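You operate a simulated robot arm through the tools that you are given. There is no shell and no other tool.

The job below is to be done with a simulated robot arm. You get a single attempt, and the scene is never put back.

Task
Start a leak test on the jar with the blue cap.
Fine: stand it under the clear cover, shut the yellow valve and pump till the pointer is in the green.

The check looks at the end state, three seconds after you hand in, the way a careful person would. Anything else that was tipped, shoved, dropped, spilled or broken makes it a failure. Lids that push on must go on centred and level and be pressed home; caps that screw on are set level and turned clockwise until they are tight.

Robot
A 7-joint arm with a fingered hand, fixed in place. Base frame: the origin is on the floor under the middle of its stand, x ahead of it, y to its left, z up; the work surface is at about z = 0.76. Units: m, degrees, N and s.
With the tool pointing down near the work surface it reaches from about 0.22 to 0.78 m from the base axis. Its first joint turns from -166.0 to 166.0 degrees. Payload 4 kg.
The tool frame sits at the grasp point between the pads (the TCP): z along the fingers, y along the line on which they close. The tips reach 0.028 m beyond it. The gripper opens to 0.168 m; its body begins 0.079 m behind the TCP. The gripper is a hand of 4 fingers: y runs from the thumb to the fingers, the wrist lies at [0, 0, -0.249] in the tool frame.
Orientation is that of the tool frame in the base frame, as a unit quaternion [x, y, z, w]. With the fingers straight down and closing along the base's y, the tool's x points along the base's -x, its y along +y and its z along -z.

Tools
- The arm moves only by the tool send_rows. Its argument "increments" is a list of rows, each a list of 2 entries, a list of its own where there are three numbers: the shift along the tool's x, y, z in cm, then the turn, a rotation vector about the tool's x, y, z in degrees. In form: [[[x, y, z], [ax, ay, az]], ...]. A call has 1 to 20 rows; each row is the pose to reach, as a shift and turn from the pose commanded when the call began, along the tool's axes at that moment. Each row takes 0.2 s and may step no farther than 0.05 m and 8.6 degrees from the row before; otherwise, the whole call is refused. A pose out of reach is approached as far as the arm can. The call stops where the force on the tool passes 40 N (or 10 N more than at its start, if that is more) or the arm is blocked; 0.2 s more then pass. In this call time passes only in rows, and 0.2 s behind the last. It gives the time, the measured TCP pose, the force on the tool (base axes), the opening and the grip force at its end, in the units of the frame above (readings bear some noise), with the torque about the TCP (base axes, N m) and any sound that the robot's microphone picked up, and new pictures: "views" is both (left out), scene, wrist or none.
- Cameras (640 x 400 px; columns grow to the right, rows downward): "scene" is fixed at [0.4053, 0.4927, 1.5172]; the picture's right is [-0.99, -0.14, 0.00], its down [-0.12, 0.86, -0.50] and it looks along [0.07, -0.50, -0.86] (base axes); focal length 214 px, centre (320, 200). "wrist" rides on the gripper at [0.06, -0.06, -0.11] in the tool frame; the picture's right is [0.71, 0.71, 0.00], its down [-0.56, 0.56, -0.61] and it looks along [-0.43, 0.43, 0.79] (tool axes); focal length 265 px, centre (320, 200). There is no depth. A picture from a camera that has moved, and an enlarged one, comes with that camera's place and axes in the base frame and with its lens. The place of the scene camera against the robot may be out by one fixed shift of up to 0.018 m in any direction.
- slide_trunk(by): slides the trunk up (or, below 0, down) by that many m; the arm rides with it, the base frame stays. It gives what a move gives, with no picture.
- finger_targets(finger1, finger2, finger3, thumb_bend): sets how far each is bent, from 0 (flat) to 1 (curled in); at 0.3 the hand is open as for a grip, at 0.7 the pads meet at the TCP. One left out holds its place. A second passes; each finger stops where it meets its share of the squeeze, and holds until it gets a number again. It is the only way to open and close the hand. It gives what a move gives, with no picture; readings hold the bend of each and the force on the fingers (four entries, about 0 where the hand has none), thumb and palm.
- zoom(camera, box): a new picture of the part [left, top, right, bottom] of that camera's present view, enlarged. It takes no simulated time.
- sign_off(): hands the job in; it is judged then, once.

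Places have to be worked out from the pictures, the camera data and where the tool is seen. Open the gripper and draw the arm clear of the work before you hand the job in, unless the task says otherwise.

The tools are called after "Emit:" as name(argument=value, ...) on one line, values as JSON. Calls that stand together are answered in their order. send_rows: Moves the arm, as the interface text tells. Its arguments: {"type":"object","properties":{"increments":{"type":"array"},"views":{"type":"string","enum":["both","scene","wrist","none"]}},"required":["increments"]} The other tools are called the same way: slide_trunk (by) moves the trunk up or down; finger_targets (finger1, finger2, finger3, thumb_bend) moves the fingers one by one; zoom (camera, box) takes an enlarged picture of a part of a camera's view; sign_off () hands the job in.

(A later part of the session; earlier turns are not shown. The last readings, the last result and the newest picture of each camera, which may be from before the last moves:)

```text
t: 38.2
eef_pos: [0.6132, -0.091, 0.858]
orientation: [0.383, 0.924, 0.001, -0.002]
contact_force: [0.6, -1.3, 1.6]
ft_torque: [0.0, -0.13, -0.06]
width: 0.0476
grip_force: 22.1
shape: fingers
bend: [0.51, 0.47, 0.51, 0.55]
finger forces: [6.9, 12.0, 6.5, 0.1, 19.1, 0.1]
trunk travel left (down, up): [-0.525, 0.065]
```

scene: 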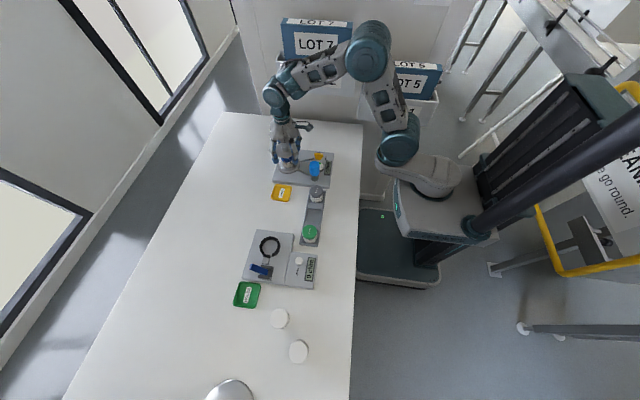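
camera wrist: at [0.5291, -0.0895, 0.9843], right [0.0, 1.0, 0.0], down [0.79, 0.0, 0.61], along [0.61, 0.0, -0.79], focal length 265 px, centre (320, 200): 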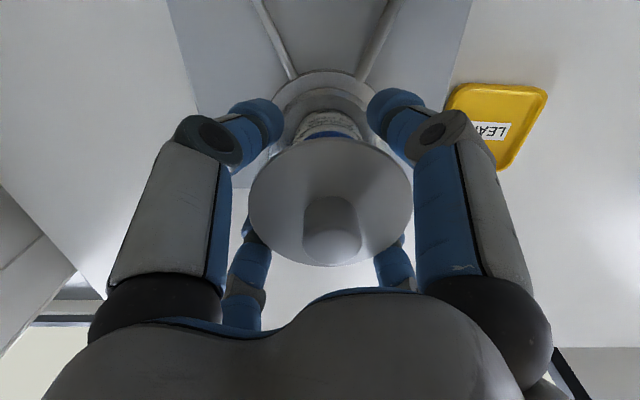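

The load is now near zero. I'll release by opening all the fingers to 0.42.

Emit:
finger_targets(finger1=0.42, finger2=0.4, finger3=0.42, thumb_bend=0.43)

Emit:
zoom(camera="wrist", box=[180, 60, 460, 270])

Emit:
zoom(camera="scene", box=[265, 140, 315, 180])

```text
t: 39.2
eef_pos: [0.6142, -0.0913, 0.8578]
orientation: [0.383, 0.924, 0.001, -0.001]
contact_force: [-0.2, -0.4, 0.8]
ft_torque: [-0.02, 0.02, 0.02]
width: 0.0798
grip_force: 0.0
shape: fingers
bend: [0.42, 0.4, 0.42, 0.43]
finger forces: [0.1, 0.1, 0.0, 0.0, 0.0, 0.0]
trunk travel left (down, up): [-0.525, 0.065]
```

```text
1.90 times, centred on (320, 165) of wrist
camera zoom: at [0.5288, -0.0899, 0.9688], right [0.0, 1.0, 0.0], down [0.79, 0.0, 0.61], along [0.61, 0.0, -0.79], focal length 506 px, centre (320, 267)
```

zoom: 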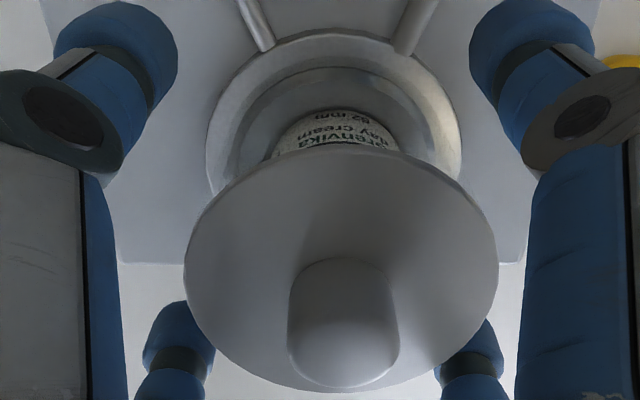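

```text
10.00 times, centred on (290, 160) of scene
camera zoom: at [0.4053, 0.4927, 1.5172], right [-0.99, -0.14, 0.0], down [-0.12, 0.86, -0.5], along [0.07, -0.5, -0.86], focal length 2145 px, centre (620, 600)
```

zoom: 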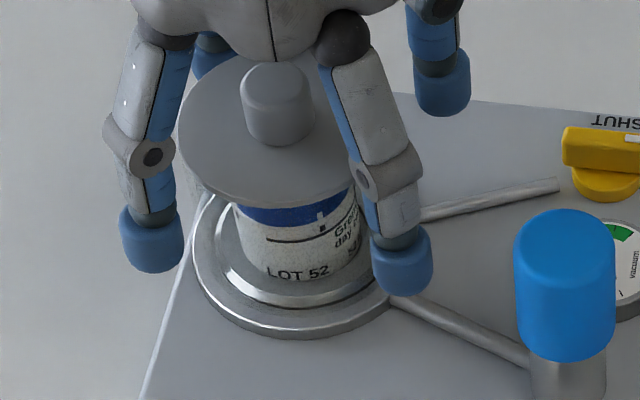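

The cover stays put, concentric with the flange in this view. I'll rise straight up and inspect.

Emit:
send_rows(increments=[[[0, 0, -1.0], [0, 0, 0]], [[0, 0, -3.0], [0, 0, 0]], [[0, 0, -6.0], [0, 0, 0]], [[0, 0, -9.0], [0, 0, 0]], [[0, 0, -11.0], [0, 0, 0]]], views="both")

Emit:
zoom(camera="wrist", box=[240, 40, 400, 160])

Emit:
zoom(camera="scene", box=[265, 140, 315, 180])

```text
t: 40.4
eef_pos: [0.6132, -0.0917, 0.9703]
orientation: [0.383, 0.924, 0.0, 0.001]
contact_force: [-0.5, 0.0, -0.8]
ft_torque: [-0.03, 0.01, 0.01]
width: 0.0797
grip_force: 0.0
shape: fingers
bend: [0.42, 0.4, 0.42, 0.43]
finger forces: [0.0, 0.0, 0.0, 0.1, 0.0, 0.1]
trunk travel left (down, up): [-0.525, 0.065]
camera wrist: at [0.5285, -0.0907, 1.0803], right [0.0, 1.0, 0.0], down [0.79, 0.0, 0.61], along [0.61, 0.0, -0.79], focal length 265 px, centre (320, 200)
```

scene: 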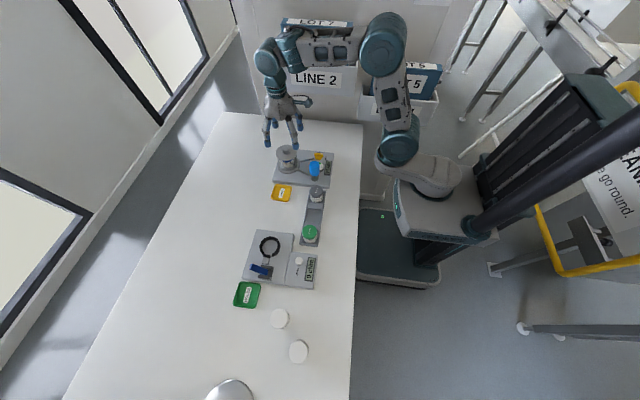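
wrist: 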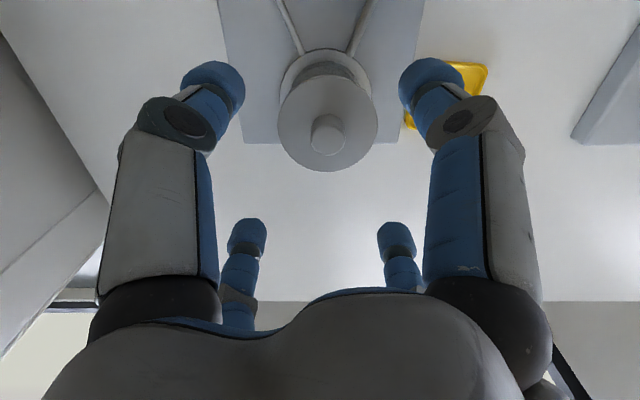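

```text
3.33 times, centred on (320, 100) of wrist
camera zoom: at [0.5285, -0.0907, 1.0803], right [0.0, 1.0, 0.0], down [0.79, 0.0, 0.61], along [0.61, 0.0, -0.79], focal length 885 px, centre (320, 533)
```

zoom: 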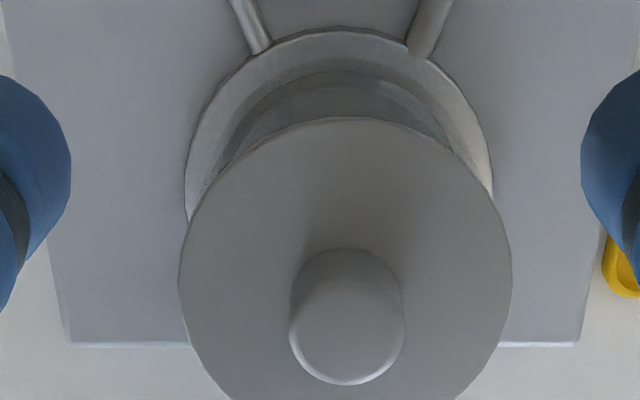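

```text
10.00 times, centred on (290, 160) of scene
camera zoom: at [0.4053, 0.4927, 1.5172], right [-0.99, -0.14, 0.0], down [-0.12, 0.86, -0.5], along [0.07, -0.5, -0.86], focal length 2145 px, centre (620, 600)
```

zoom: 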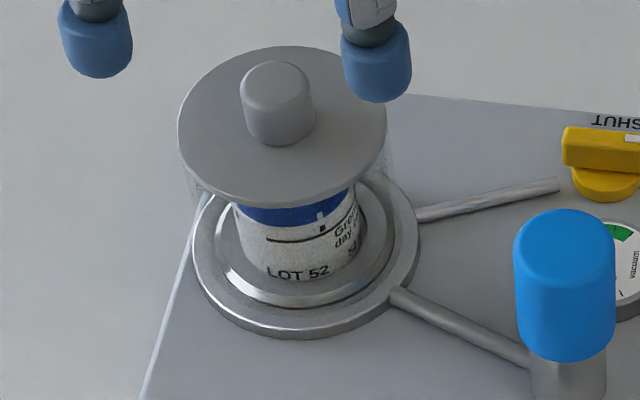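

The cover is concentric with the flange to within about 0.5 mm and level, with the jar inside. Next is the valve: I'll move at safe height to look at it and the gauge from close by.

Emit:
send_rows(increments=[[[1.0, -1.5, 0], [0, 0, 0]], [[2.3, -4.5, 0.5], [0, 0, 0]], [[3.6, -8.0, 1.5], [0, 0, 0]], [[4.6, -11.0, 2.5], [0, 0, 0]], [[4.8, -12.8, 3.2], [0, 0, 0]]], views="both")

Emit:
zoom(camera="wrist", box=[240, 60, 400, 180])

Emit:
zoom(camera="scene", box=[300, 140, 340, 180])

```text
t: 41.6
eef_pos: [0.4901, -0.1463, 0.9399]
orientation: [0.382, 0.924, 0.0, 0.0]
contact_force: [0.1, -0.8, 0.2]
ft_torque: [0.03, -0.02, 0.0]
width: 0.0799
grip_force: 0.0
shape: fingers
bend: [0.42, 0.4, 0.42, 0.43]
finger forces: [0.1, 0.0, 0.0, 0.0, 0.0, 0.1]
trunk travel left (down, up): [-0.525, 0.065]
camera wrist: at [0.4049, -0.1472, 1.0487], right [0.0, 1.0, 0.0], down [0.79, 0.0, 0.61], along [0.61, 0.0, -0.79], focal length 265 px, centre (320, 200)
```

scene: 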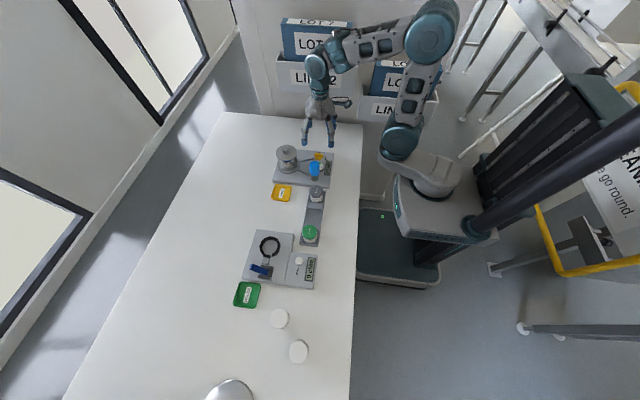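
wrist: 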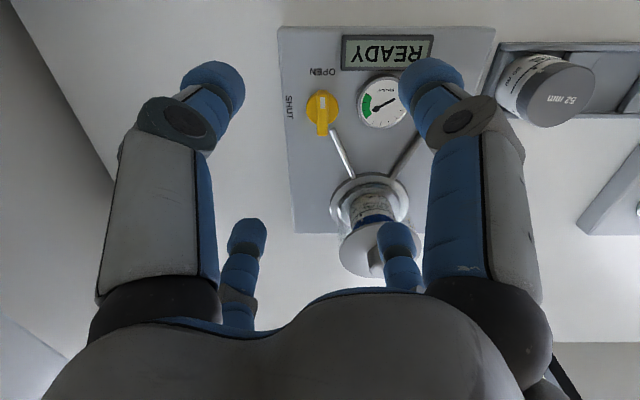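

```text
3.33 times, centred on (320, 120) of wrist
camera zoom: at [0.4049, -0.1472, 1.0487], right [0.0, 1.0, 0.0], down [0.79, 0.0, 0.61], along [0.61, 0.0, -0.79], focal length 885 px, centre (320, 467)
```

zoom: 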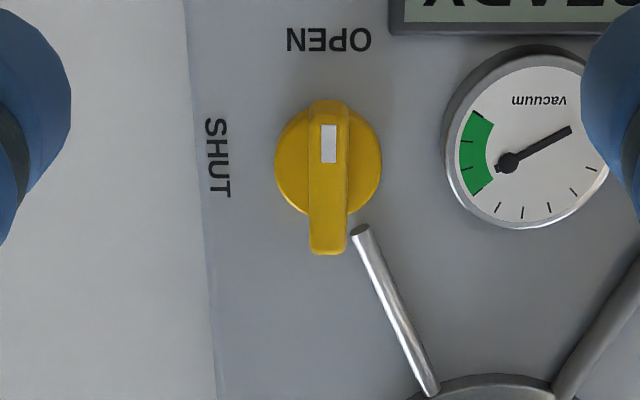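

```text
10.00 times, centred on (320, 160) of scene
camera zoom: at [0.4053, 0.4927, 1.5172], right [-0.99, -0.14, 0.0], down [-0.12, 0.86, -0.5], along [0.07, -0.5, -0.86], focal length 2145 px, centre (320, 600)
```

zoom: 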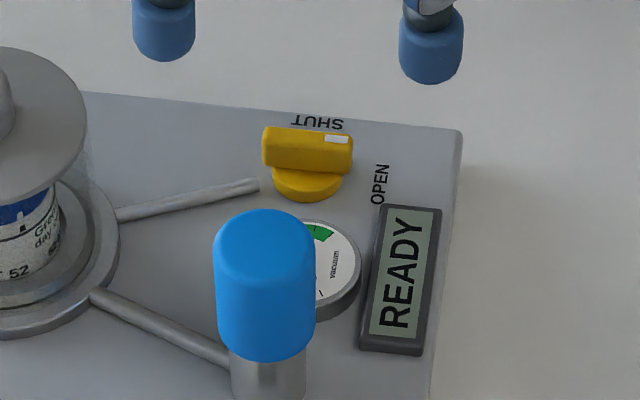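

The display has changed from OPEN to READY, so the station accepts the jar under the seated cover. The valve's axis is near (0.493, -0.145), with a 12 × 43 mm bar and its top at about 0.80. I'll pinch the bar with thumb and finger 2 while curling finger 3 away from the cover; first I set that hand shape and test the 90° turn in free air.

Emit:
finger_targets(finger1=0.2, finger2=0.63, finger3=1.0, thumb_bend=0.63)

Emit:
send_rows(increments=[[[0, 0, 0], [0, 0, -7.5]], [[0, 0, 0], [0, 0, -15]], [[0, 0, 0], [0, 0, -22.5]], [[0, 0, 0], [0, 0, -30]], [[0, 0, 0], [0, 0, -37.5]], [[0, 0, 0], [0, 0, -45]], [[0, 0, 0], [0, 0, -53]], [[0, 0, 0], [0, 0, -61]], [[0, 0, 0], [0, 0, -69]], [[0, 0, 0], [0, 0, -77]], [[0, 0, 0], [0, 0, -85]], [[0, 0, 0], [0, 0, -93]], [[0, 0, 0], [0, 0, -101]], [[0, 0, 0], [0, 0, -109]], [[0, 0, 0], [0, 0, -117]], [[0, 0, 0], [0, 0, -125]], [[0, 0, 0], [0, 0, -130]], [[0, 0, 0], [0, 0, -135]]], views="both")

Emit:
zoom(camera="scene", box=[270, 100, 370, 180])

```text
t: 42.6
eef_pos: [0.4904, -0.1479, 0.9394]
orientation: [0.383, 0.924, -0.001, 0.0]
contact_force: [-0.1, 0.4, -0.5]
ft_torque: [0.02, 0.03, -0.02]
width: 0.0944
grip_force: 0.1
shape: fingers
bend: [0.2, 0.63, 1.0, 0.63]
finger forces: [0.0, 0.1, 0.0, 0.1, 0.0, 0.1]
trunk travel left (down, up): [-0.525, 0.065]
```

```text
t: 46.4
eef_pos: [0.502, -0.1508, 0.9445]
orientation: [-0.69, 0.724, 0.007, 0.005]
contact_force: [0.2, 0.2, 0.4]
ft_torque: [-0.03, -0.01, 0.01]
width: 0.0944
grip_force: 0.0
shape: fingers
bend: [0.2, 0.63, 1.0, 0.63]
finger forces: [0.0, 0.1, 0.0, 0.0, 0.1, 0.0]
out of reach, approached as far as the arm can: row 18
trunk travel left (down, up): [-0.525, 0.065]
camera wrist: at [0.5607, -0.2147, 1.0533], right [-0.74, -0.67, -0.01], down [-0.53, 0.57, 0.63], along [-0.42, 0.47, -0.78], focal length 265 px, centre (320, 200)
```

scene: 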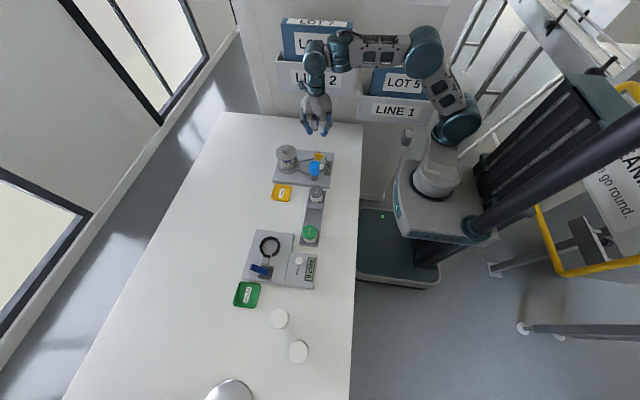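
wrist: 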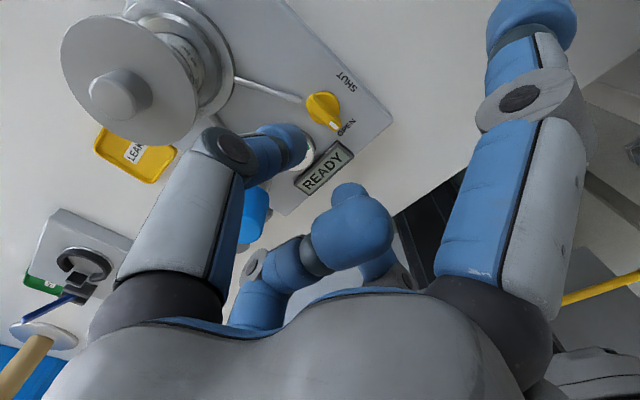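

```text
5.00 times, centred on (320, 140) of scene
camera zoom: at [0.4053, 0.4927, 1.5172], right [-0.99, -0.14, 0.0], down [-0.12, 0.86, -0.5], along [0.07, -0.5, -0.86], focal length 1072 px, centre (320, 500)
```

zoom: 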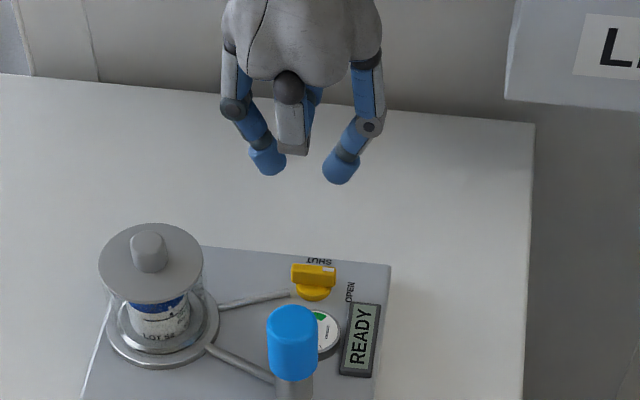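

The wrist runs out of travel at about +87°, so a turn from 0° to +90° is just out of reach. I'll instead start the pinch at −15° (which also keeps finger 2 away from the gauge) and turn to +75…80°; rotating back now at height.

Emit:
send_rows(increments=[[[0, 0, 0], [0, 0, 8]], [[0, 0, 0], [0, 0, 16]], [[0, 0, 0], [0, 0, 24]], [[0, 0, 0], [0, 0, 32]], [[0, 0, 0], [0, 0, 40]], [[0, 0, 0], [0, 0, 48]], [[0, 0, 0], [0, 0, 56]], [[0, 0, 0], [0, 0, 64]], [[0, 0, 0], [0, 0, 72]], [[0, 0, 0], [0, 0, 80]], [[0, 0, 0], [0, 0, 88]], [[0, 0, 0], [0, 0, 96]], [[0, 0, 0], [0, 0, 102]], [[0, 0, 0], [0, 0, 105]]], views="wrist")

Emit:
zoom(camera="wrist", box=[240, 60, 400, 180])

```text
t: 49.4
eef_pos: [0.4901, -0.1464, 0.937]
orientation: [0.131, 0.991, 0.0, 0.0]
contact_force: [0.3, 0.5, -0.7]
ft_torque: [-0.02, -0.02, 0.0]
width: 0.0945
grip_force: 0.1
shape: fingers
bend: [0.2, 0.63, 1.0, 0.63]
finger forces: [0.1, 0.0, 0.1, 0.0, 0.1, 0.0]
trunk travel left (down, up): [-0.525, 0.065]
camera wrist: at [0.4162, -0.1886, 1.0469], right [-0.5, 0.87, 0.0], down [0.68, 0.39, 0.61], along [0.53, 0.31, -0.79], focal length 265 px, centre (320, 200)
```

wrist: 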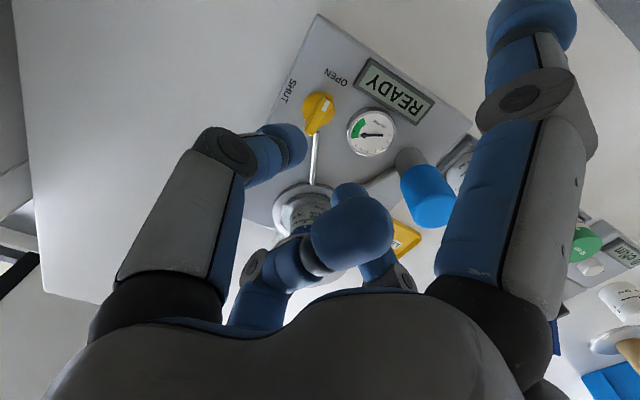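

```text
3.33 times, centred on (320, 120) of wrist
camera zoom: at [0.4162, -0.1886, 1.0469], right [-0.5, 0.87, 0.0], down [0.68, 0.39, 0.61], along [0.53, 0.31, -0.79], focal length 885 px, centre (320, 467)
```

zoom: 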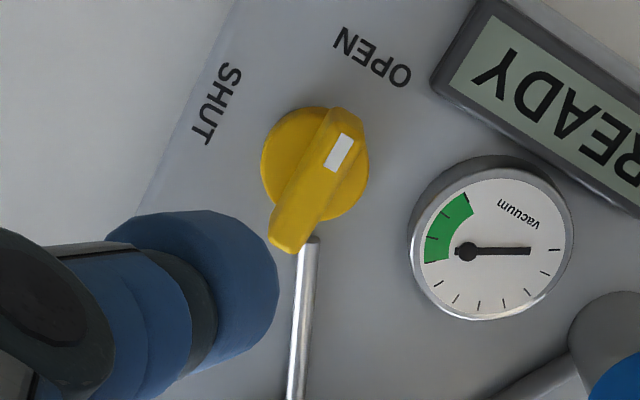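

I'm at −15° with the valve axis only about (+2, +1) mm from the tool. I'll trim that and descend to TCP z ≈ 0.86, then check the fingers around the bar.

Emit:
send_rows(increments=[[[-0.19, 0.175, 1.5], [0, 0, 0]], [[-0.19, 0.175, 3.5], [0, 0, 0]], [[-0.19, 0.175, 5.5], [0, 0, 0]], [[-0.19, 0.175, 7.0], [0, 0, 0]], [[-0.19, 0.175, 7.7], [0, 0, 0]]], views="both")

Emit:
zoom(camera="wrist", box=[220, 70, 420, 220])

Emit:
zoom(camera="scene", box=[280, 120, 350, 180])

```text
t: 50.6
eef_pos: [0.4911, -0.1468, 0.8622]
orientation: [0.131, 0.991, 0.0, 0.001]
contact_force: [0.9, 0.2, -0.9]
ft_torque: [0.01, 0.01, -0.01]
width: 0.0948
grip_force: 0.1
shape: fingers
bend: [0.2, 0.63, 1.0, 0.63]
finger forces: [0.0, 0.0, 0.0, 0.0, 0.0, 0.0]
trunk travel left (down, up): [-0.525, 0.065]
camera wrist: at [0.4175, -0.1882, 0.9714], right [-0.5, 0.87, 0.0], down [0.68, 0.39, 0.61], along [0.53, 0.31, -0.79], focal length 265 px, centre (320, 200)
```

scene: 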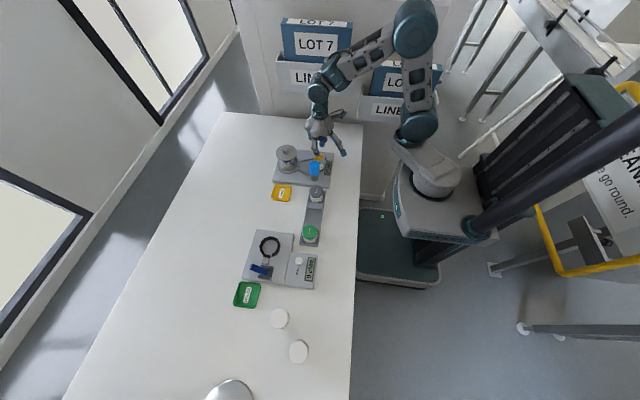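
wrist: 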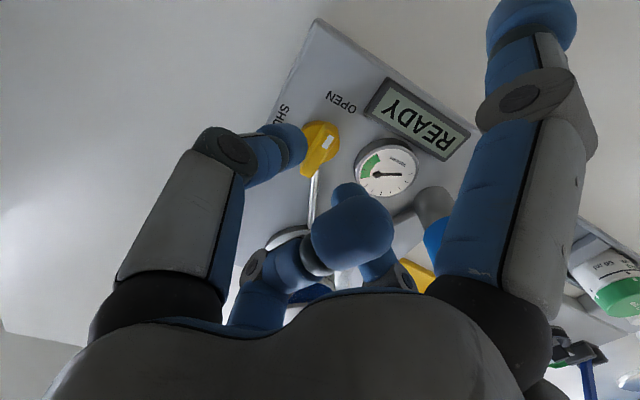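

```text
2.67 times, centred on (320, 145) of wrist
camera zoom: at [0.4175, -0.1882, 0.9714], right [-0.5, 0.87, 0.0], down [0.68, 0.39, 0.61], along [0.53, 0.31, -0.79], focal length 708 px, centre (320, 347)
```

zoom: 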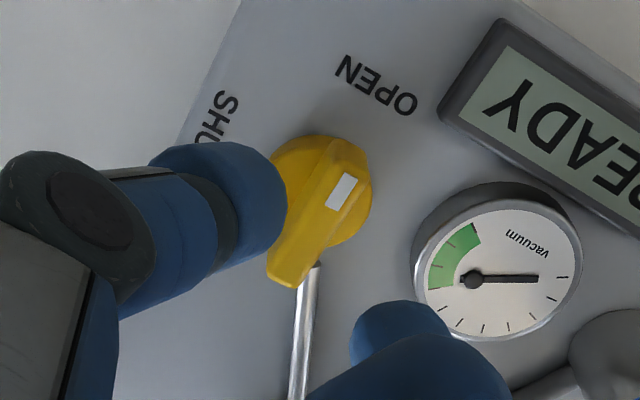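

```text
6.67 times, centred on (315, 150) of scene
camera zoom: at [0.4053, 0.4927, 1.5172], right [-0.99, -0.14, 0.0], down [-0.12, 0.86, -0.5], along [0.07, -0.5, -0.86], focal length 1430 px, centre (353, 533)
```

zoom: 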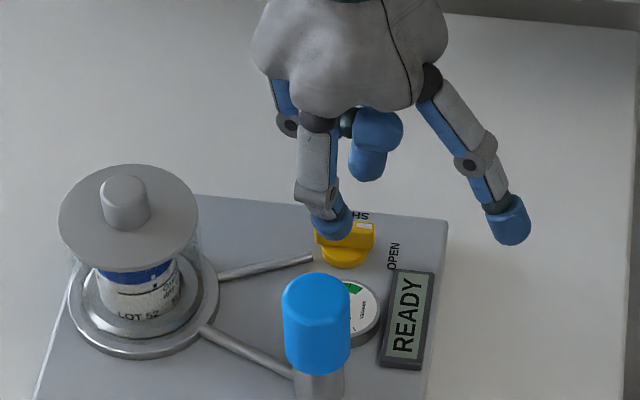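

The bar is centred under the pinch to within half a millimetre. I'll lower in small stages so the thumb and finger 2 straddle it, tips ending just above the gauge's height.

Emit:
send_rows(increments=[[[0, 0, 1.0], [0, 0, 0]], [[0, 0, 2.0], [0, 0, 0]], [[0, 0, 2.8], [0, 0, 0]], [[0, 0, 3.4], [0, 0, 0]], [[0, 0, 3.8], [0, 0, 0]]], views="both")

Emit:
zoom(camera="wrist", box=[220, 70, 420, 220])

Emit:
zoom(camera="scene", box=[290, 130, 350, 180])

```text
t: 51.8
eef_pos: [0.4922, -0.145, 0.8216]
orientation: [0.131, 0.991, 0.0, 0.0]
contact_force: [0.3, 0.7, -0.8]
ft_torque: [-0.01, -0.03, 0.03]
width: 0.0945
grip_force: 0.1
shape: fingers
bend: [0.2, 0.63, 1.0, 0.63]
finger forces: [0.0, 0.0, 0.1, 0.1, 0.0, 0.0]
trunk travel left (down, up): [-0.525, 0.065]
camera wrist: at [0.4188, -0.1876, 0.9323], right [-0.5, 0.87, 0.0], down [0.68, 0.39, 0.61], along [0.53, 0.31, -0.79], focal length 265 px, centre (320, 200)
```

scene: 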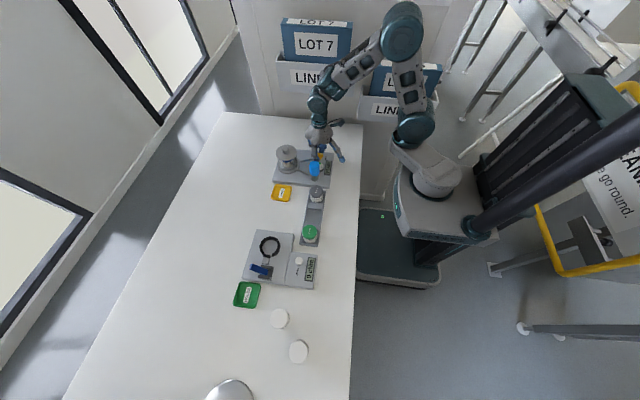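
wrist: 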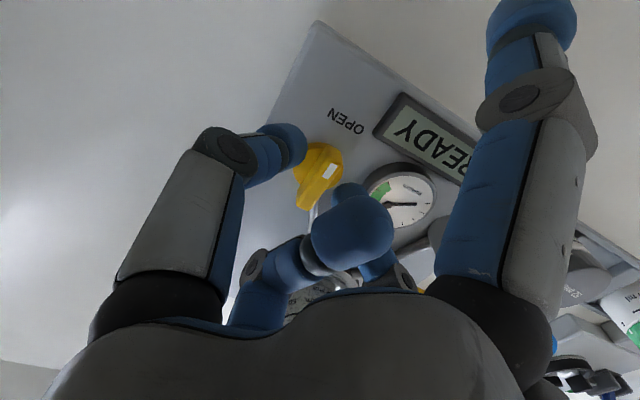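

```text
2.67 times, centred on (320, 145) of wrist
camera zoom: at [0.4188, -0.1876, 0.9323], right [-0.5, 0.87, 0.0], down [0.68, 0.39, 0.61], along [0.53, 0.31, -0.79], focal length 708 px, centre (320, 347)
```

zoom: 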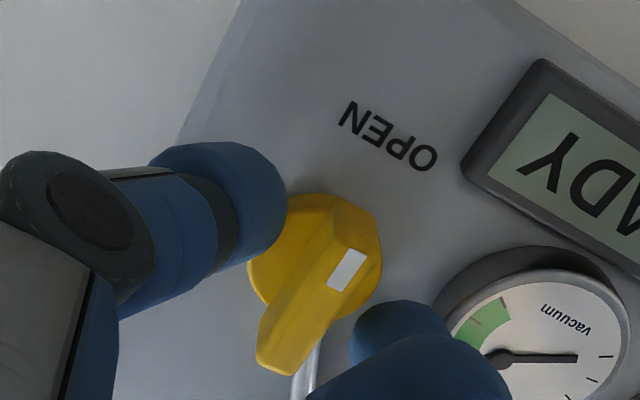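

```text
8.00 times, centred on (320, 155) of scene
camera zoom: at [0.4053, 0.4927, 1.5172], right [-0.99, -0.14, 0.0], down [-0.12, 0.86, -0.5], along [0.07, -0.5, -0.86], focal length 1716 px, centre (320, 560)
```

zoom: 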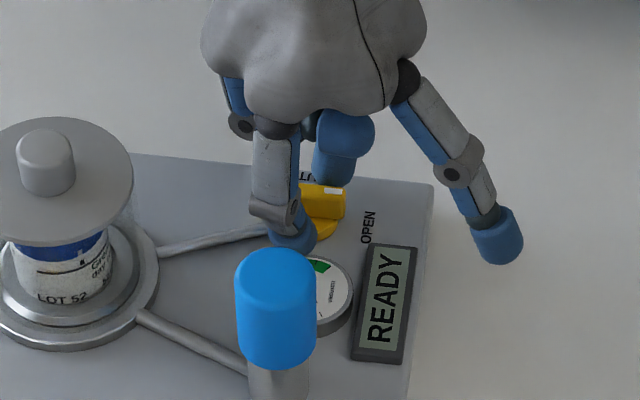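

The thumb and finger 2 straddle the bar with no contact. I'll close just those two on it.

Emit:
finger_targets(finger2=0.78, thumb_bend=0.78)

Emit:
zoom(camera="wrist", box=[220, 70, 420, 220])

Emit:
zoom(camera="scene", box=[290, 130, 350, 180])

```text
t: 52.8
eef_pos: [0.4918, -0.1474, 0.822]
orientation: [0.131, 0.991, 0.0, 0.0]
contact_force: [-1.2, -3.5, -5.8]
ft_torque: [-0.04, -0.01, 0.04]
width: 0.0923
grip_force: 10.2
shape: fingers
bend: [0.2, 0.67, 1.0, 0.69]
finger forces: [0.0, 7.8, 0.0, 0.0, 12.0, 0.1]
trunk travel left (down, up): [-0.525, 0.065]
```

```text
2.67 times, centred on (320, 145) of wrist
camera zoom: at [0.4185, -0.1883, 0.9322], right [-0.5, 0.87, 0.0], down [0.68, 0.39, 0.61], along [0.53, 0.31, -0.79], focal length 708 px, centre (320, 347)
```

zoom: 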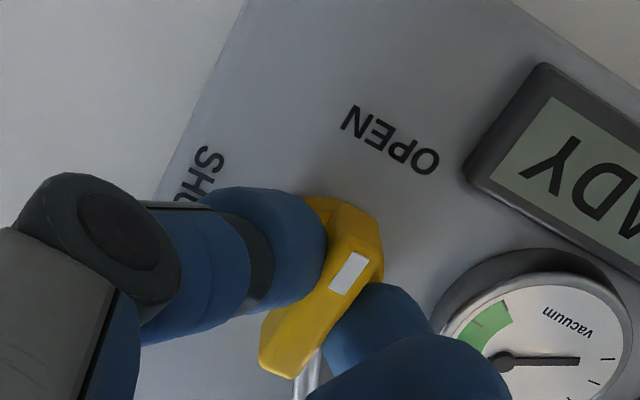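

```text
8.00 times, centred on (320, 155) of scene
camera zoom: at [0.4053, 0.4927, 1.5172], right [-0.99, -0.14, 0.0], down [-0.12, 0.86, -0.5], along [0.07, -0.5, -0.86], focal length 1716 px, centre (320, 560)
```

zoom: 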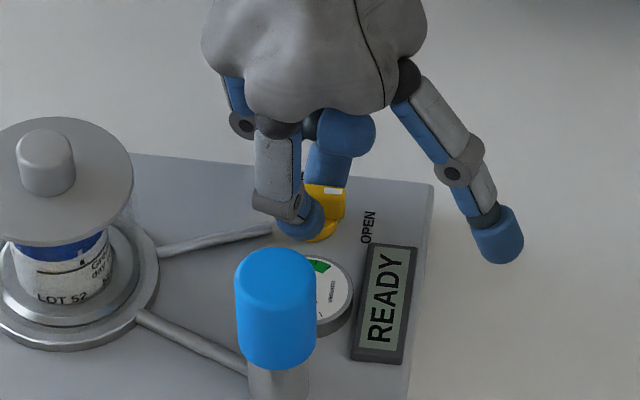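

The bar is pinched. I'll turn counter-clockwise in stages, first 40°, watching forces.

Emit:
send_rows(increments=[[[0, 0, 0], [0, 0, -5]], [[0, 0, 0], [0, 0, -10]], [[0, 0, 0], [0, 0, -15]], [[0, 0, 0], [0, 0, -20]], [[0, 0, 0], [0, 0, -25]], [[0, 0, 0], [0, 0, -30]], [[0, 0, 0], [0, 0, -35]], [[0, 0, 0], [0, 0, -40]]], views="wrist")

Emit:
zoom(camera="scene", box=[290, 130, 350, 180])

Emit:
zoom(camera="wrist", box=[220, 70, 420, 220])

```text
t: 54.6
eef_pos: [0.4928, -0.1472, 0.822]
orientation: [-0.216, 0.976, -0.001, 0.0]
contact_force: [2.2, -10.5, -1.9]
ft_torque: [-0.17, -0.02, -0.02]
width: 0.092
grip_force: 11.1
shape: fingers
bend: [0.2, 0.68, 1.0, 0.68]
finger forces: [0.0, 6.1, 0.0, 0.1, 15.3, 0.0]
trunk travel left (down, up): [-0.525, 0.065]
camera wrist: at [0.4634, -0.2265, 0.9317], right [-0.94, 0.34, 0.0], down [0.27, 0.74, 0.61], along [0.21, 0.58, -0.79], focal length 265 px, centre (320, 200)
```

wrist: 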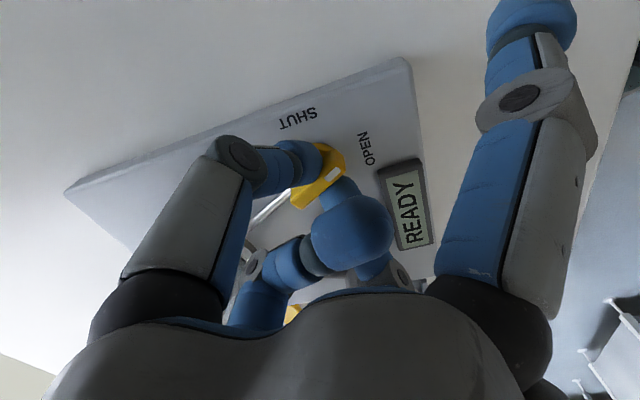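

```text
8.00 times, centred on (320, 155) of scene
camera zoom: at [0.4053, 0.4927, 1.5172], right [-0.99, -0.14, 0.0], down [-0.12, 0.86, -0.5], along [0.07, -0.5, -0.86], focal length 1716 px, centre (320, 560)
```

zoom: 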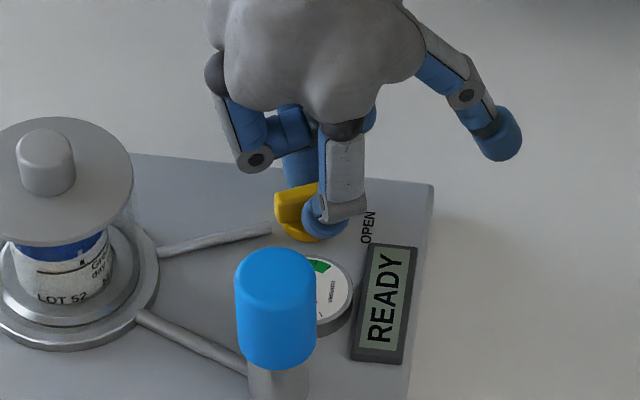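

```text
2.67 times, centred on (320, 145) of wrist
camera zoom: at [0.4634, -0.2265, 0.9317], right [-0.94, 0.34, 0.0], down [0.27, 0.74, 0.61], along [0.21, 0.58, -0.79], focal length 708 px, centre (320, 347)
```

zoom: 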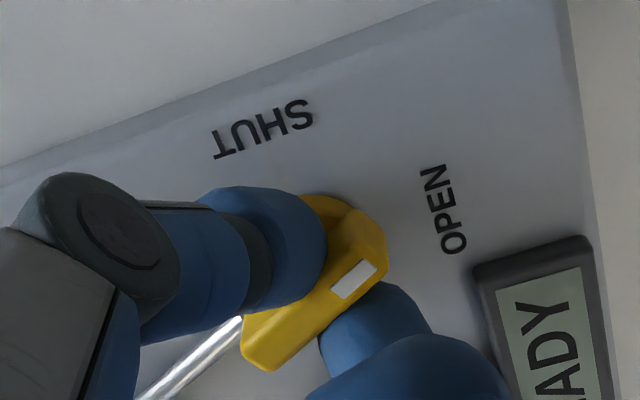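

The bar has turned about 23°; the initial skew in the pinch has been taken up, so it should follow the hand from here. I'll continue turning 55° more with a 1.5 mm correction to relieve the side force.

Emit:
send_rows(increments=[[[0.06, -0.14, 0], [0, 0, -5]], [[0.06, -0.14, 0], [0, 0, -10]], [[0.06, -0.14, 0], [0, 0, -15]], [[0.06, -0.14, 0], [0, 0, -20]], [[0.06, -0.14, 0], [0, 0, -25]], [[0.06, -0.14, 0], [0, 0, -30]], [[0.06, -0.14, 0], [0, 0, -35]], [[0.06, -0.14, 0], [0, 0, -40]], [[0.06, -0.14, 0], [0, 0, -45]], [[0.06, -0.14, 0], [0, 0, -50]], [[0.06, -0.14, 0], [0, 0, -55]]], views="wrist")

Emit:
zoom(camera="scene", box=[290, 130, 350, 180])

Emit:
zoom(camera="wrist", box=[220, 70, 420, 220])

```text
t: 57.0
eef_pos: [0.4938, -0.1478, 0.8218]
orientation: [-0.643, 0.766, 0.0, 0.0]
contact_force: [11.5, -7.2, 2.7]
ft_torque: [-0.17, -0.27, -0.05]
width: 0.0922
grip_force: 12.1
shape: fingers
bend: [0.2, 0.69, 1.0, 0.68]
finger forces: [0.0, 5.8, 0.1, 0.0, 18.3, 0.1]
trunk travel left (down, up): [-0.525, 0.065]
camera wrist: at [0.5426, -0.2174, 0.9316], right [-0.82, -0.57, 0.0], down [-0.45, 0.65, 0.61], along [-0.35, 0.5, -0.79], focal length 265 px, centre (320, 200)
```

wrist: 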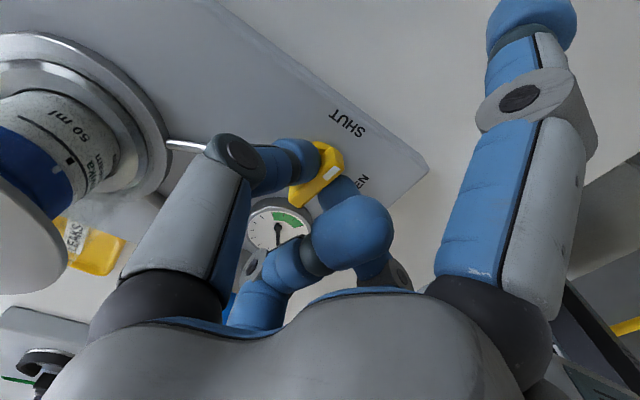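

```text
8.00 times, centred on (320, 155) of scene
camera zoom: at [0.4053, 0.4927, 1.5172], right [-0.99, -0.14, 0.0], down [-0.12, 0.86, -0.5], along [0.07, -0.5, -0.86], focal length 1716 px, centre (320, 560)
```

zoom: 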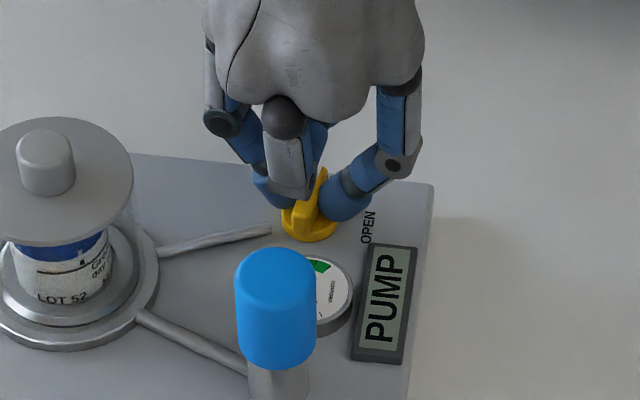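

```text
2.67 times, centred on (320, 145) of wrist
camera zoom: at [0.5426, -0.2174, 0.9316], right [-0.82, -0.57, 0.0], down [-0.45, 0.65, 0.61], along [-0.35, 0.5, -0.79], focal length 708 px, centre (320, 347)
```

zoom: 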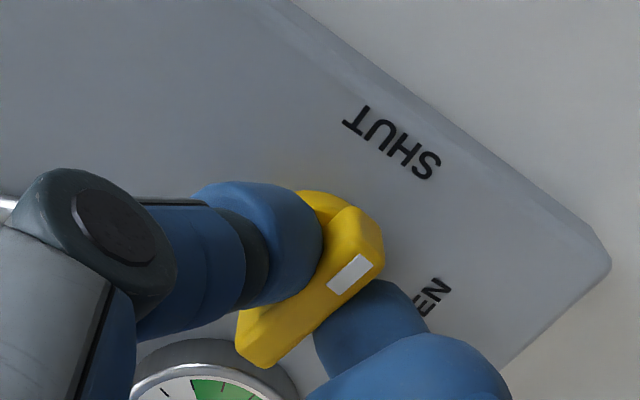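

The display now reads PUMP, so the valve registers as shut; the bar looks about 10° short of fully square. I'll turn the last bit the wrist allows.

Emit:
send_rows(increments=[[[0, 0, 0], [0, 0, -2.5]], [[0, 0, 0], [0, 0, -5]]], views="wrist")

Emit:
zoom(camera="wrist", box=[220, 70, 420, 220])

```text
t: 57.6
eef_pos: [0.4934, -0.1469, 0.8208]
orientation: [-0.675, 0.738, -0.001, 0.0]
contact_force: [10.8, -5.9, 3.9]
ft_torque: [-0.14, -0.26, -0.06]
width: 0.0924
grip_force: 11.8
shape: fingers
bend: [0.2, 0.69, 1.0, 0.67]
finger forces: [0.1, 6.8, 0.0, 0.0, 17.8, 0.1]
trunk travel left (down, up): [-0.525, 0.065]
camera wrist: at [0.5483, -0.213, 0.9316], right [-0.77, -0.64, 0.0], down [-0.51, 0.61, 0.61], along [-0.39, 0.47, -0.79], focal length 265 px, centre (320, 200)
```

wrist: 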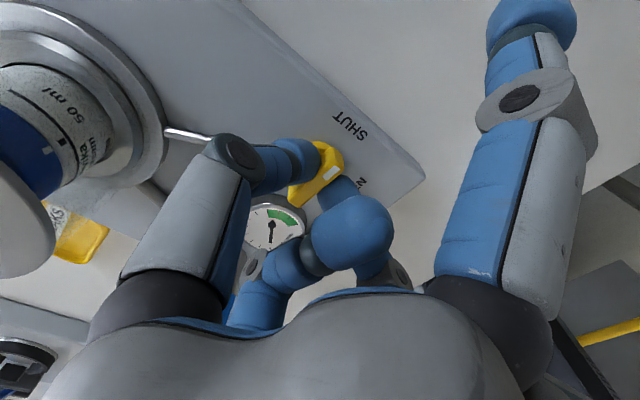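

```text
2.67 times, centred on (320, 145) of wrist
camera zoom: at [0.5483, -0.213, 0.9316], right [-0.77, -0.64, 0.0], down [-0.51, 0.61, 0.61], along [-0.39, 0.47, -0.79], focal length 708 px, centre (320, 347)
```

zoom: 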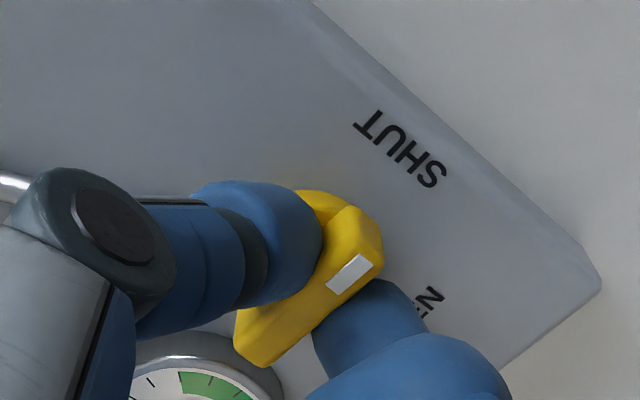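

The bar now lies along y with its mark toward SHUT, and the display reads PUMP. I'll open the two fingers and rise clear.

Emit:
finger_targets(finger2=0.62, thumb_bend=0.62)

Emit:
send_rows(increments=[[[0, 0, -1.0], [0, 0, 0]], [[0, 0, -3.0], [0, 0, 0]], [[0, 0, -6.0], [0, 0, 0]], [[0, 0, -9.0], [0, 0, 0]], [[0, 0, -12.0], [0, 0, 0]]], views="both")

Emit:
zoom(camera="scene", box=[270, 130, 350, 190])

Emit:
zoom(camera="wrist", box=[200, 40, 420, 200])

```text
t: 58.6
eef_pos: [0.4912, -0.1471, 0.8218]
orientation: [-0.676, 0.737, 0.0, -0.001]
contact_force: [-1.8, 0.5, 12.1]
ft_torque: [0.02, -0.12, 0.03]
width: 0.0931
grip_force: 6.4
shape: fingers
bend: [0.2, 0.62, 1.0, 0.65]
finger forces: [0.1, 0.0, 0.1, 0.0, 12.6, 0.0]
trunk travel left (down, up): [-0.525, 0.065]
```

```text
t: 59.8
eef_pos: [0.4919, -0.1466, 0.9434]
orientation: [-0.676, 0.737, 0.0, 0.0]
contact_force: [-0.9, -0.5, 0.5]
ft_torque: [0.02, 0.02, -0.02]
width: 0.0953
grip_force: 0.1
shape: fingers
bend: [0.2, 0.62, 1.0, 0.62]
finger forces: [0.0, 0.1, 0.1, 0.1, 0.1, 0.1]
trunk travel left (down, up): [-0.525, 0.065]
camera wrist: at [0.5466, -0.2116, 1.053], right [-0.77, -0.64, 0.0], down [-0.51, 0.6, 0.61], along [-0.4, 0.47, -0.79], focal length 265 px, centre (320, 200)
```

scene: 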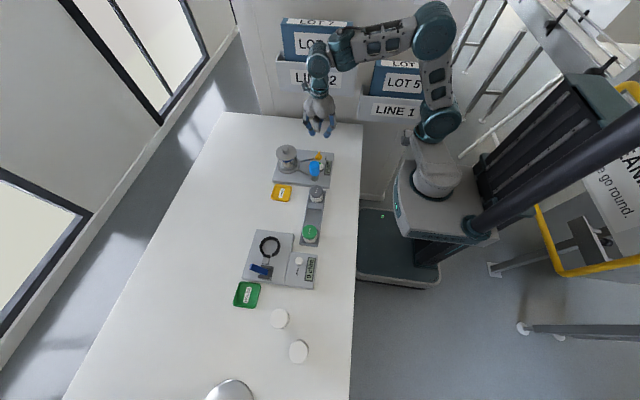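
wrist: 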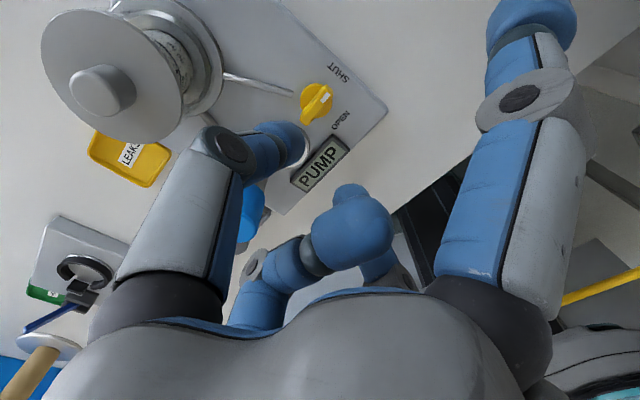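

```text
6.67 times, centred on (310, 160) of scene
camera zoom: at [0.4053, 0.4927, 1.5172], right [-0.99, -0.14, 0.0], down [-0.12, 0.86, -0.5], along [0.07, -0.5, -0.86], focal length 1430 px, centre (387, 467)
```

zoom: 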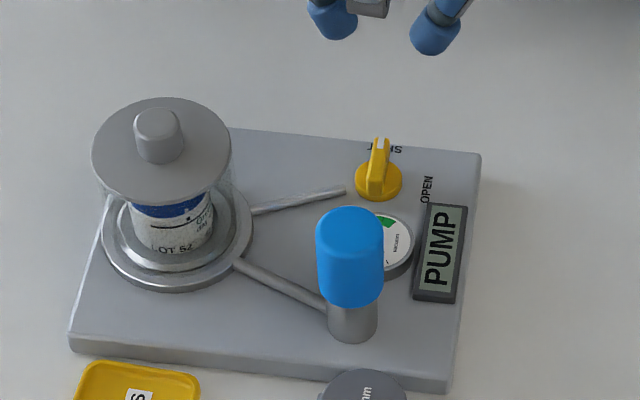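

```text
2.50 times, centred on (310, 120) of wrist
camera zoom: at [0.5466, -0.2116, 1.053], right [-0.77, -0.64, 0.0], down [-0.51, 0.6, 0.61], along [-0.4, 0.47, -0.79], focal length 664 px, centre (345, 400)
```

zoom: 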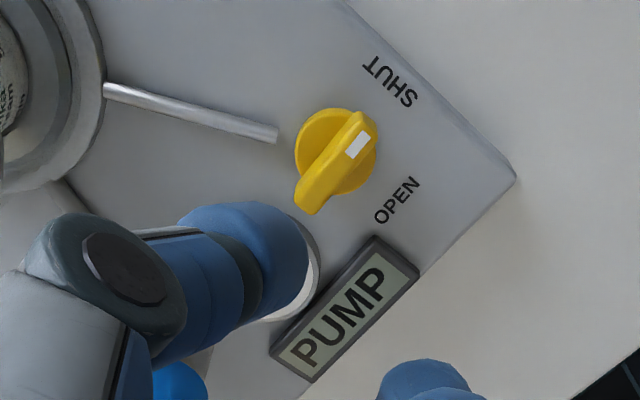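

The valve's mark points to SHUT and the display reads PUMP. Now I move above the pump, near (0.495, -0.033), turning the hand back to 0° so the splayed finger points toward the robot, away from the cover.

Emit:
send_rows(increments=[[[-0.5, 0.0, -0.8], [0, 0, 7.5]], [[-1.5, 0.1, -1.7], [0, 0, 15]], [[-2.6, 0.2, -1.7], [0, 0, 22.5]], [[-3.7, 0.25, -1.7], [0, 0, 30]], [[-4.8, 0.3, -1.7], [0, 0, 37.5]], [[-5.9, 0.4, -1.7], [0, 0, 45]], [[-7.0, 0.45, -1.7], [0, 0, 52.5]], [[-8.1, 0.5, -1.7], [0, 0, 60]], [[-9.2, 0.6, -1.7], [0, 0, 67.5]], [[-10.2, 0.65, -1.7], [0, 0, 75]], [[-11.0, 0.69, -1.7], [0, 0, 81]], [[-11.34, 0.69, -1.7], [0, 0, 85]]], views="both")

Emit:
zoom(camera="wrist", box=[200, 20, 440, 200])

Emit:
zoom(camera="scene", box=[270, 110, 370, 190])

```text
t: 62.4
eef_pos: [0.496, -0.0334, 0.9591]
orientation: [0.0, 1.0, 0.0, 0.0]
contact_force: [-0.4, -0.9, 0.2]
ft_torque: [0.0, -0.02, -0.03]
width: 0.0953
grip_force: 0.1
shape: fingers
bend: [0.2, 0.62, 1.0, 0.62]
finger forces: [0.0, 0.0, 0.1, 0.1, 0.0, 0.1]
trunk travel left (down, up): [-0.525, 0.065]
camera wrist: at [0.4356, -0.0935, 1.0683], right [-0.71, 0.71, 0.0], down [0.56, 0.56, 0.61], along [0.44, 0.43, -0.79], focal length 265 px, centre (320, 200)
```

scene: 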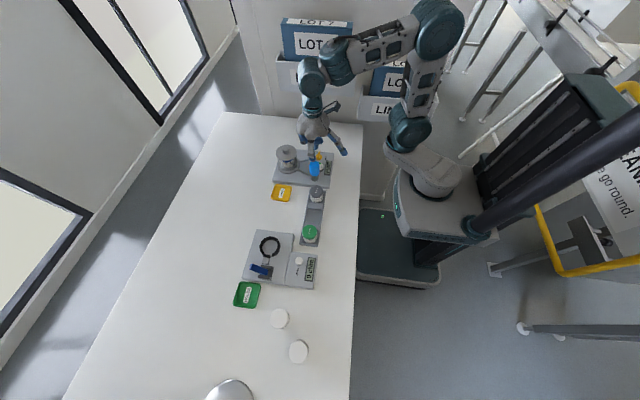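
wrist: 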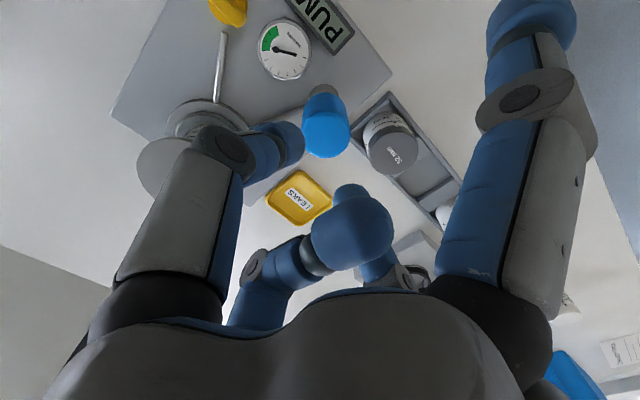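

```text
2.22 times, centred on (320, 110) of wrist
camera zoom: at [0.4356, -0.0935, 1.0683], right [-0.71, 0.71, 0.0], down [0.56, 0.56, 0.61], along [0.44, 0.43, -0.79], focal length 590 px, centre (320, 400)
```

zoom: 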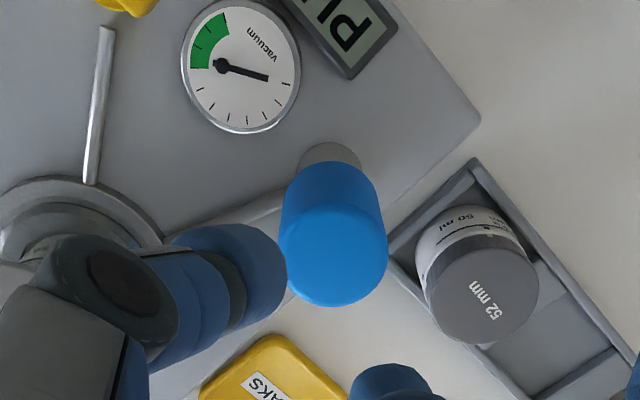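

```text
5.00 times, centred on (320, 150) of scene
camera zoom: at [0.4053, 0.4927, 1.5172], right [-0.99, -0.14, 0.0], down [-0.12, 0.86, -0.5], along [0.07, -0.5, -0.86], focal length 1072 px, centre (320, 450)
```

zoom: 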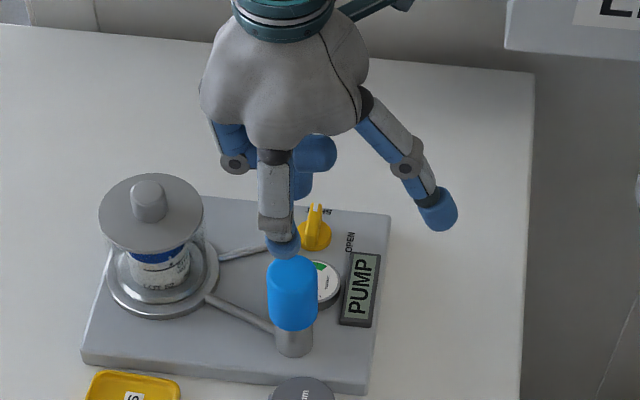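

From here the pump knob's top is about 6 mm to +y of the tool axis, near (0.4955, -0.027). I'll shift over it, close thumb and finger 2 together as a pusher, and come down a bit.

Emit:
finger_targets(finger2=0.72, thumb_bend=0.72)

Emit:
send_rows(increments=[[[0, 0.3, 1.0], [0, 0, 0]], [[0, 0.6, 2.2], [0, 0, 0]], [[0, 0.6, 3.2], [0, 0, 0]]], views="both")

Emit:
zoom(camera="wrist", box=[200, 20, 440, 220])

Emit:
zoom(camera="scene", box=[290, 130, 350, 180])

```text
t: 63.4
eef_pos: [0.4954, -0.0325, 0.9581]
orientation: [0.0, 1.0, 0.0, 0.0]
contact_force: [-0.7, 0.1, 0.5]
ft_torque: [-0.04, 0.01, -0.02]
width: 0.0918
grip_force: 0.1
shape: fingers
bend: [0.2, 0.71, 1.0, 0.71]
finger forces: [0.0, 0.0, 0.0, 0.0, 0.0, 0.0]
trunk travel left (down, up): [-0.525, 0.065]
```

```text
t: 64.2
eef_pos: [0.4956, -0.0272, 0.9271]
orientation: [0.0, 1.0, 0.001, 0.0]
contact_force: [0.1, -1.0, -0.6]
ft_torque: [-0.02, -0.01, -0.02]
width: 0.0918
grip_force: 0.1
shape: fingers
bend: [0.2, 0.71, 1.0, 0.71]
finger forces: [0.0, 0.1, 0.0, 0.1, 0.0, 0.1]
trunk travel left (down, up): [-0.525, 0.065]
camera wrist: at [0.4358, -0.0871, 1.0369], right [-0.71, 0.71, 0.0], down [0.56, 0.56, 0.61], along [0.43, 0.43, -0.79], focal length 265 px, centre (320, 200)
```

scene: 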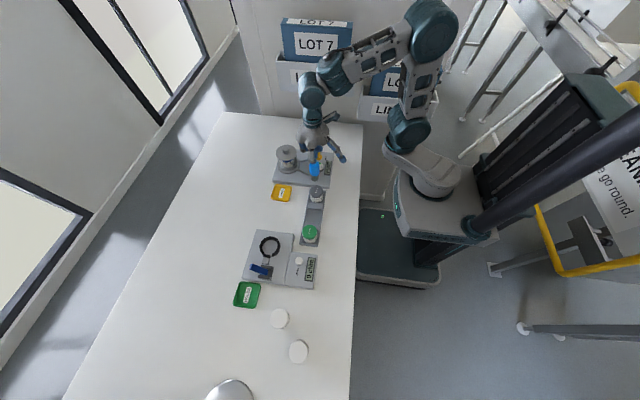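
wrist: 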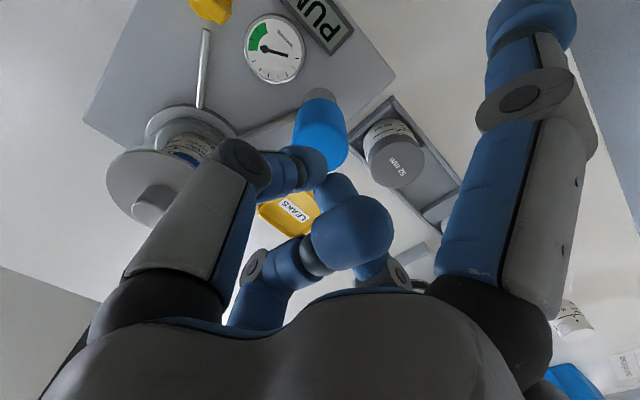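

```text
2.00 times, centred on (320, 120) of wrist
camera zoom: at [0.4358, -0.0871, 1.0369], right [-0.71, 0.71, 0.0], down [0.56, 0.56, 0.61], along [0.43, 0.43, -0.79], focal length 531 px, centre (320, 360)
```

zoom: 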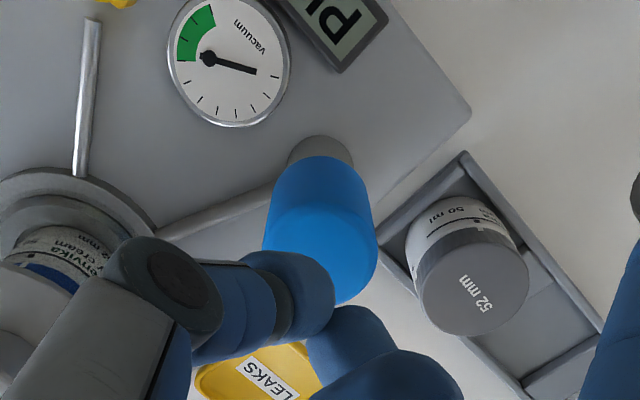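

```text
8.00 times, centred on (320, 155) of scene
camera zoom: at [0.4053, 0.4927, 1.5172], right [-0.99, -0.14, 0.0], down [-0.12, 0.86, -0.5], along [0.07, -0.5, -0.86], focal length 1716 px, centre (320, 560)
```

zoom: 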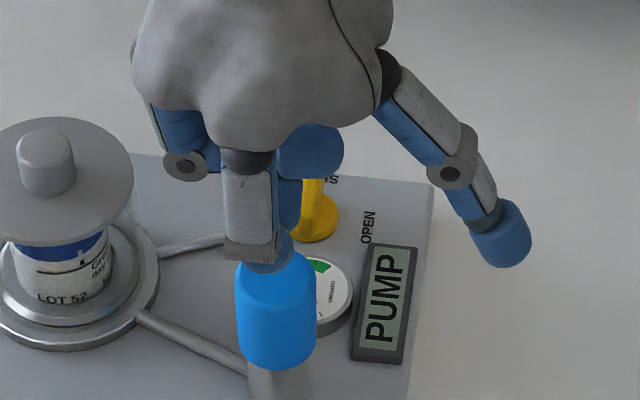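

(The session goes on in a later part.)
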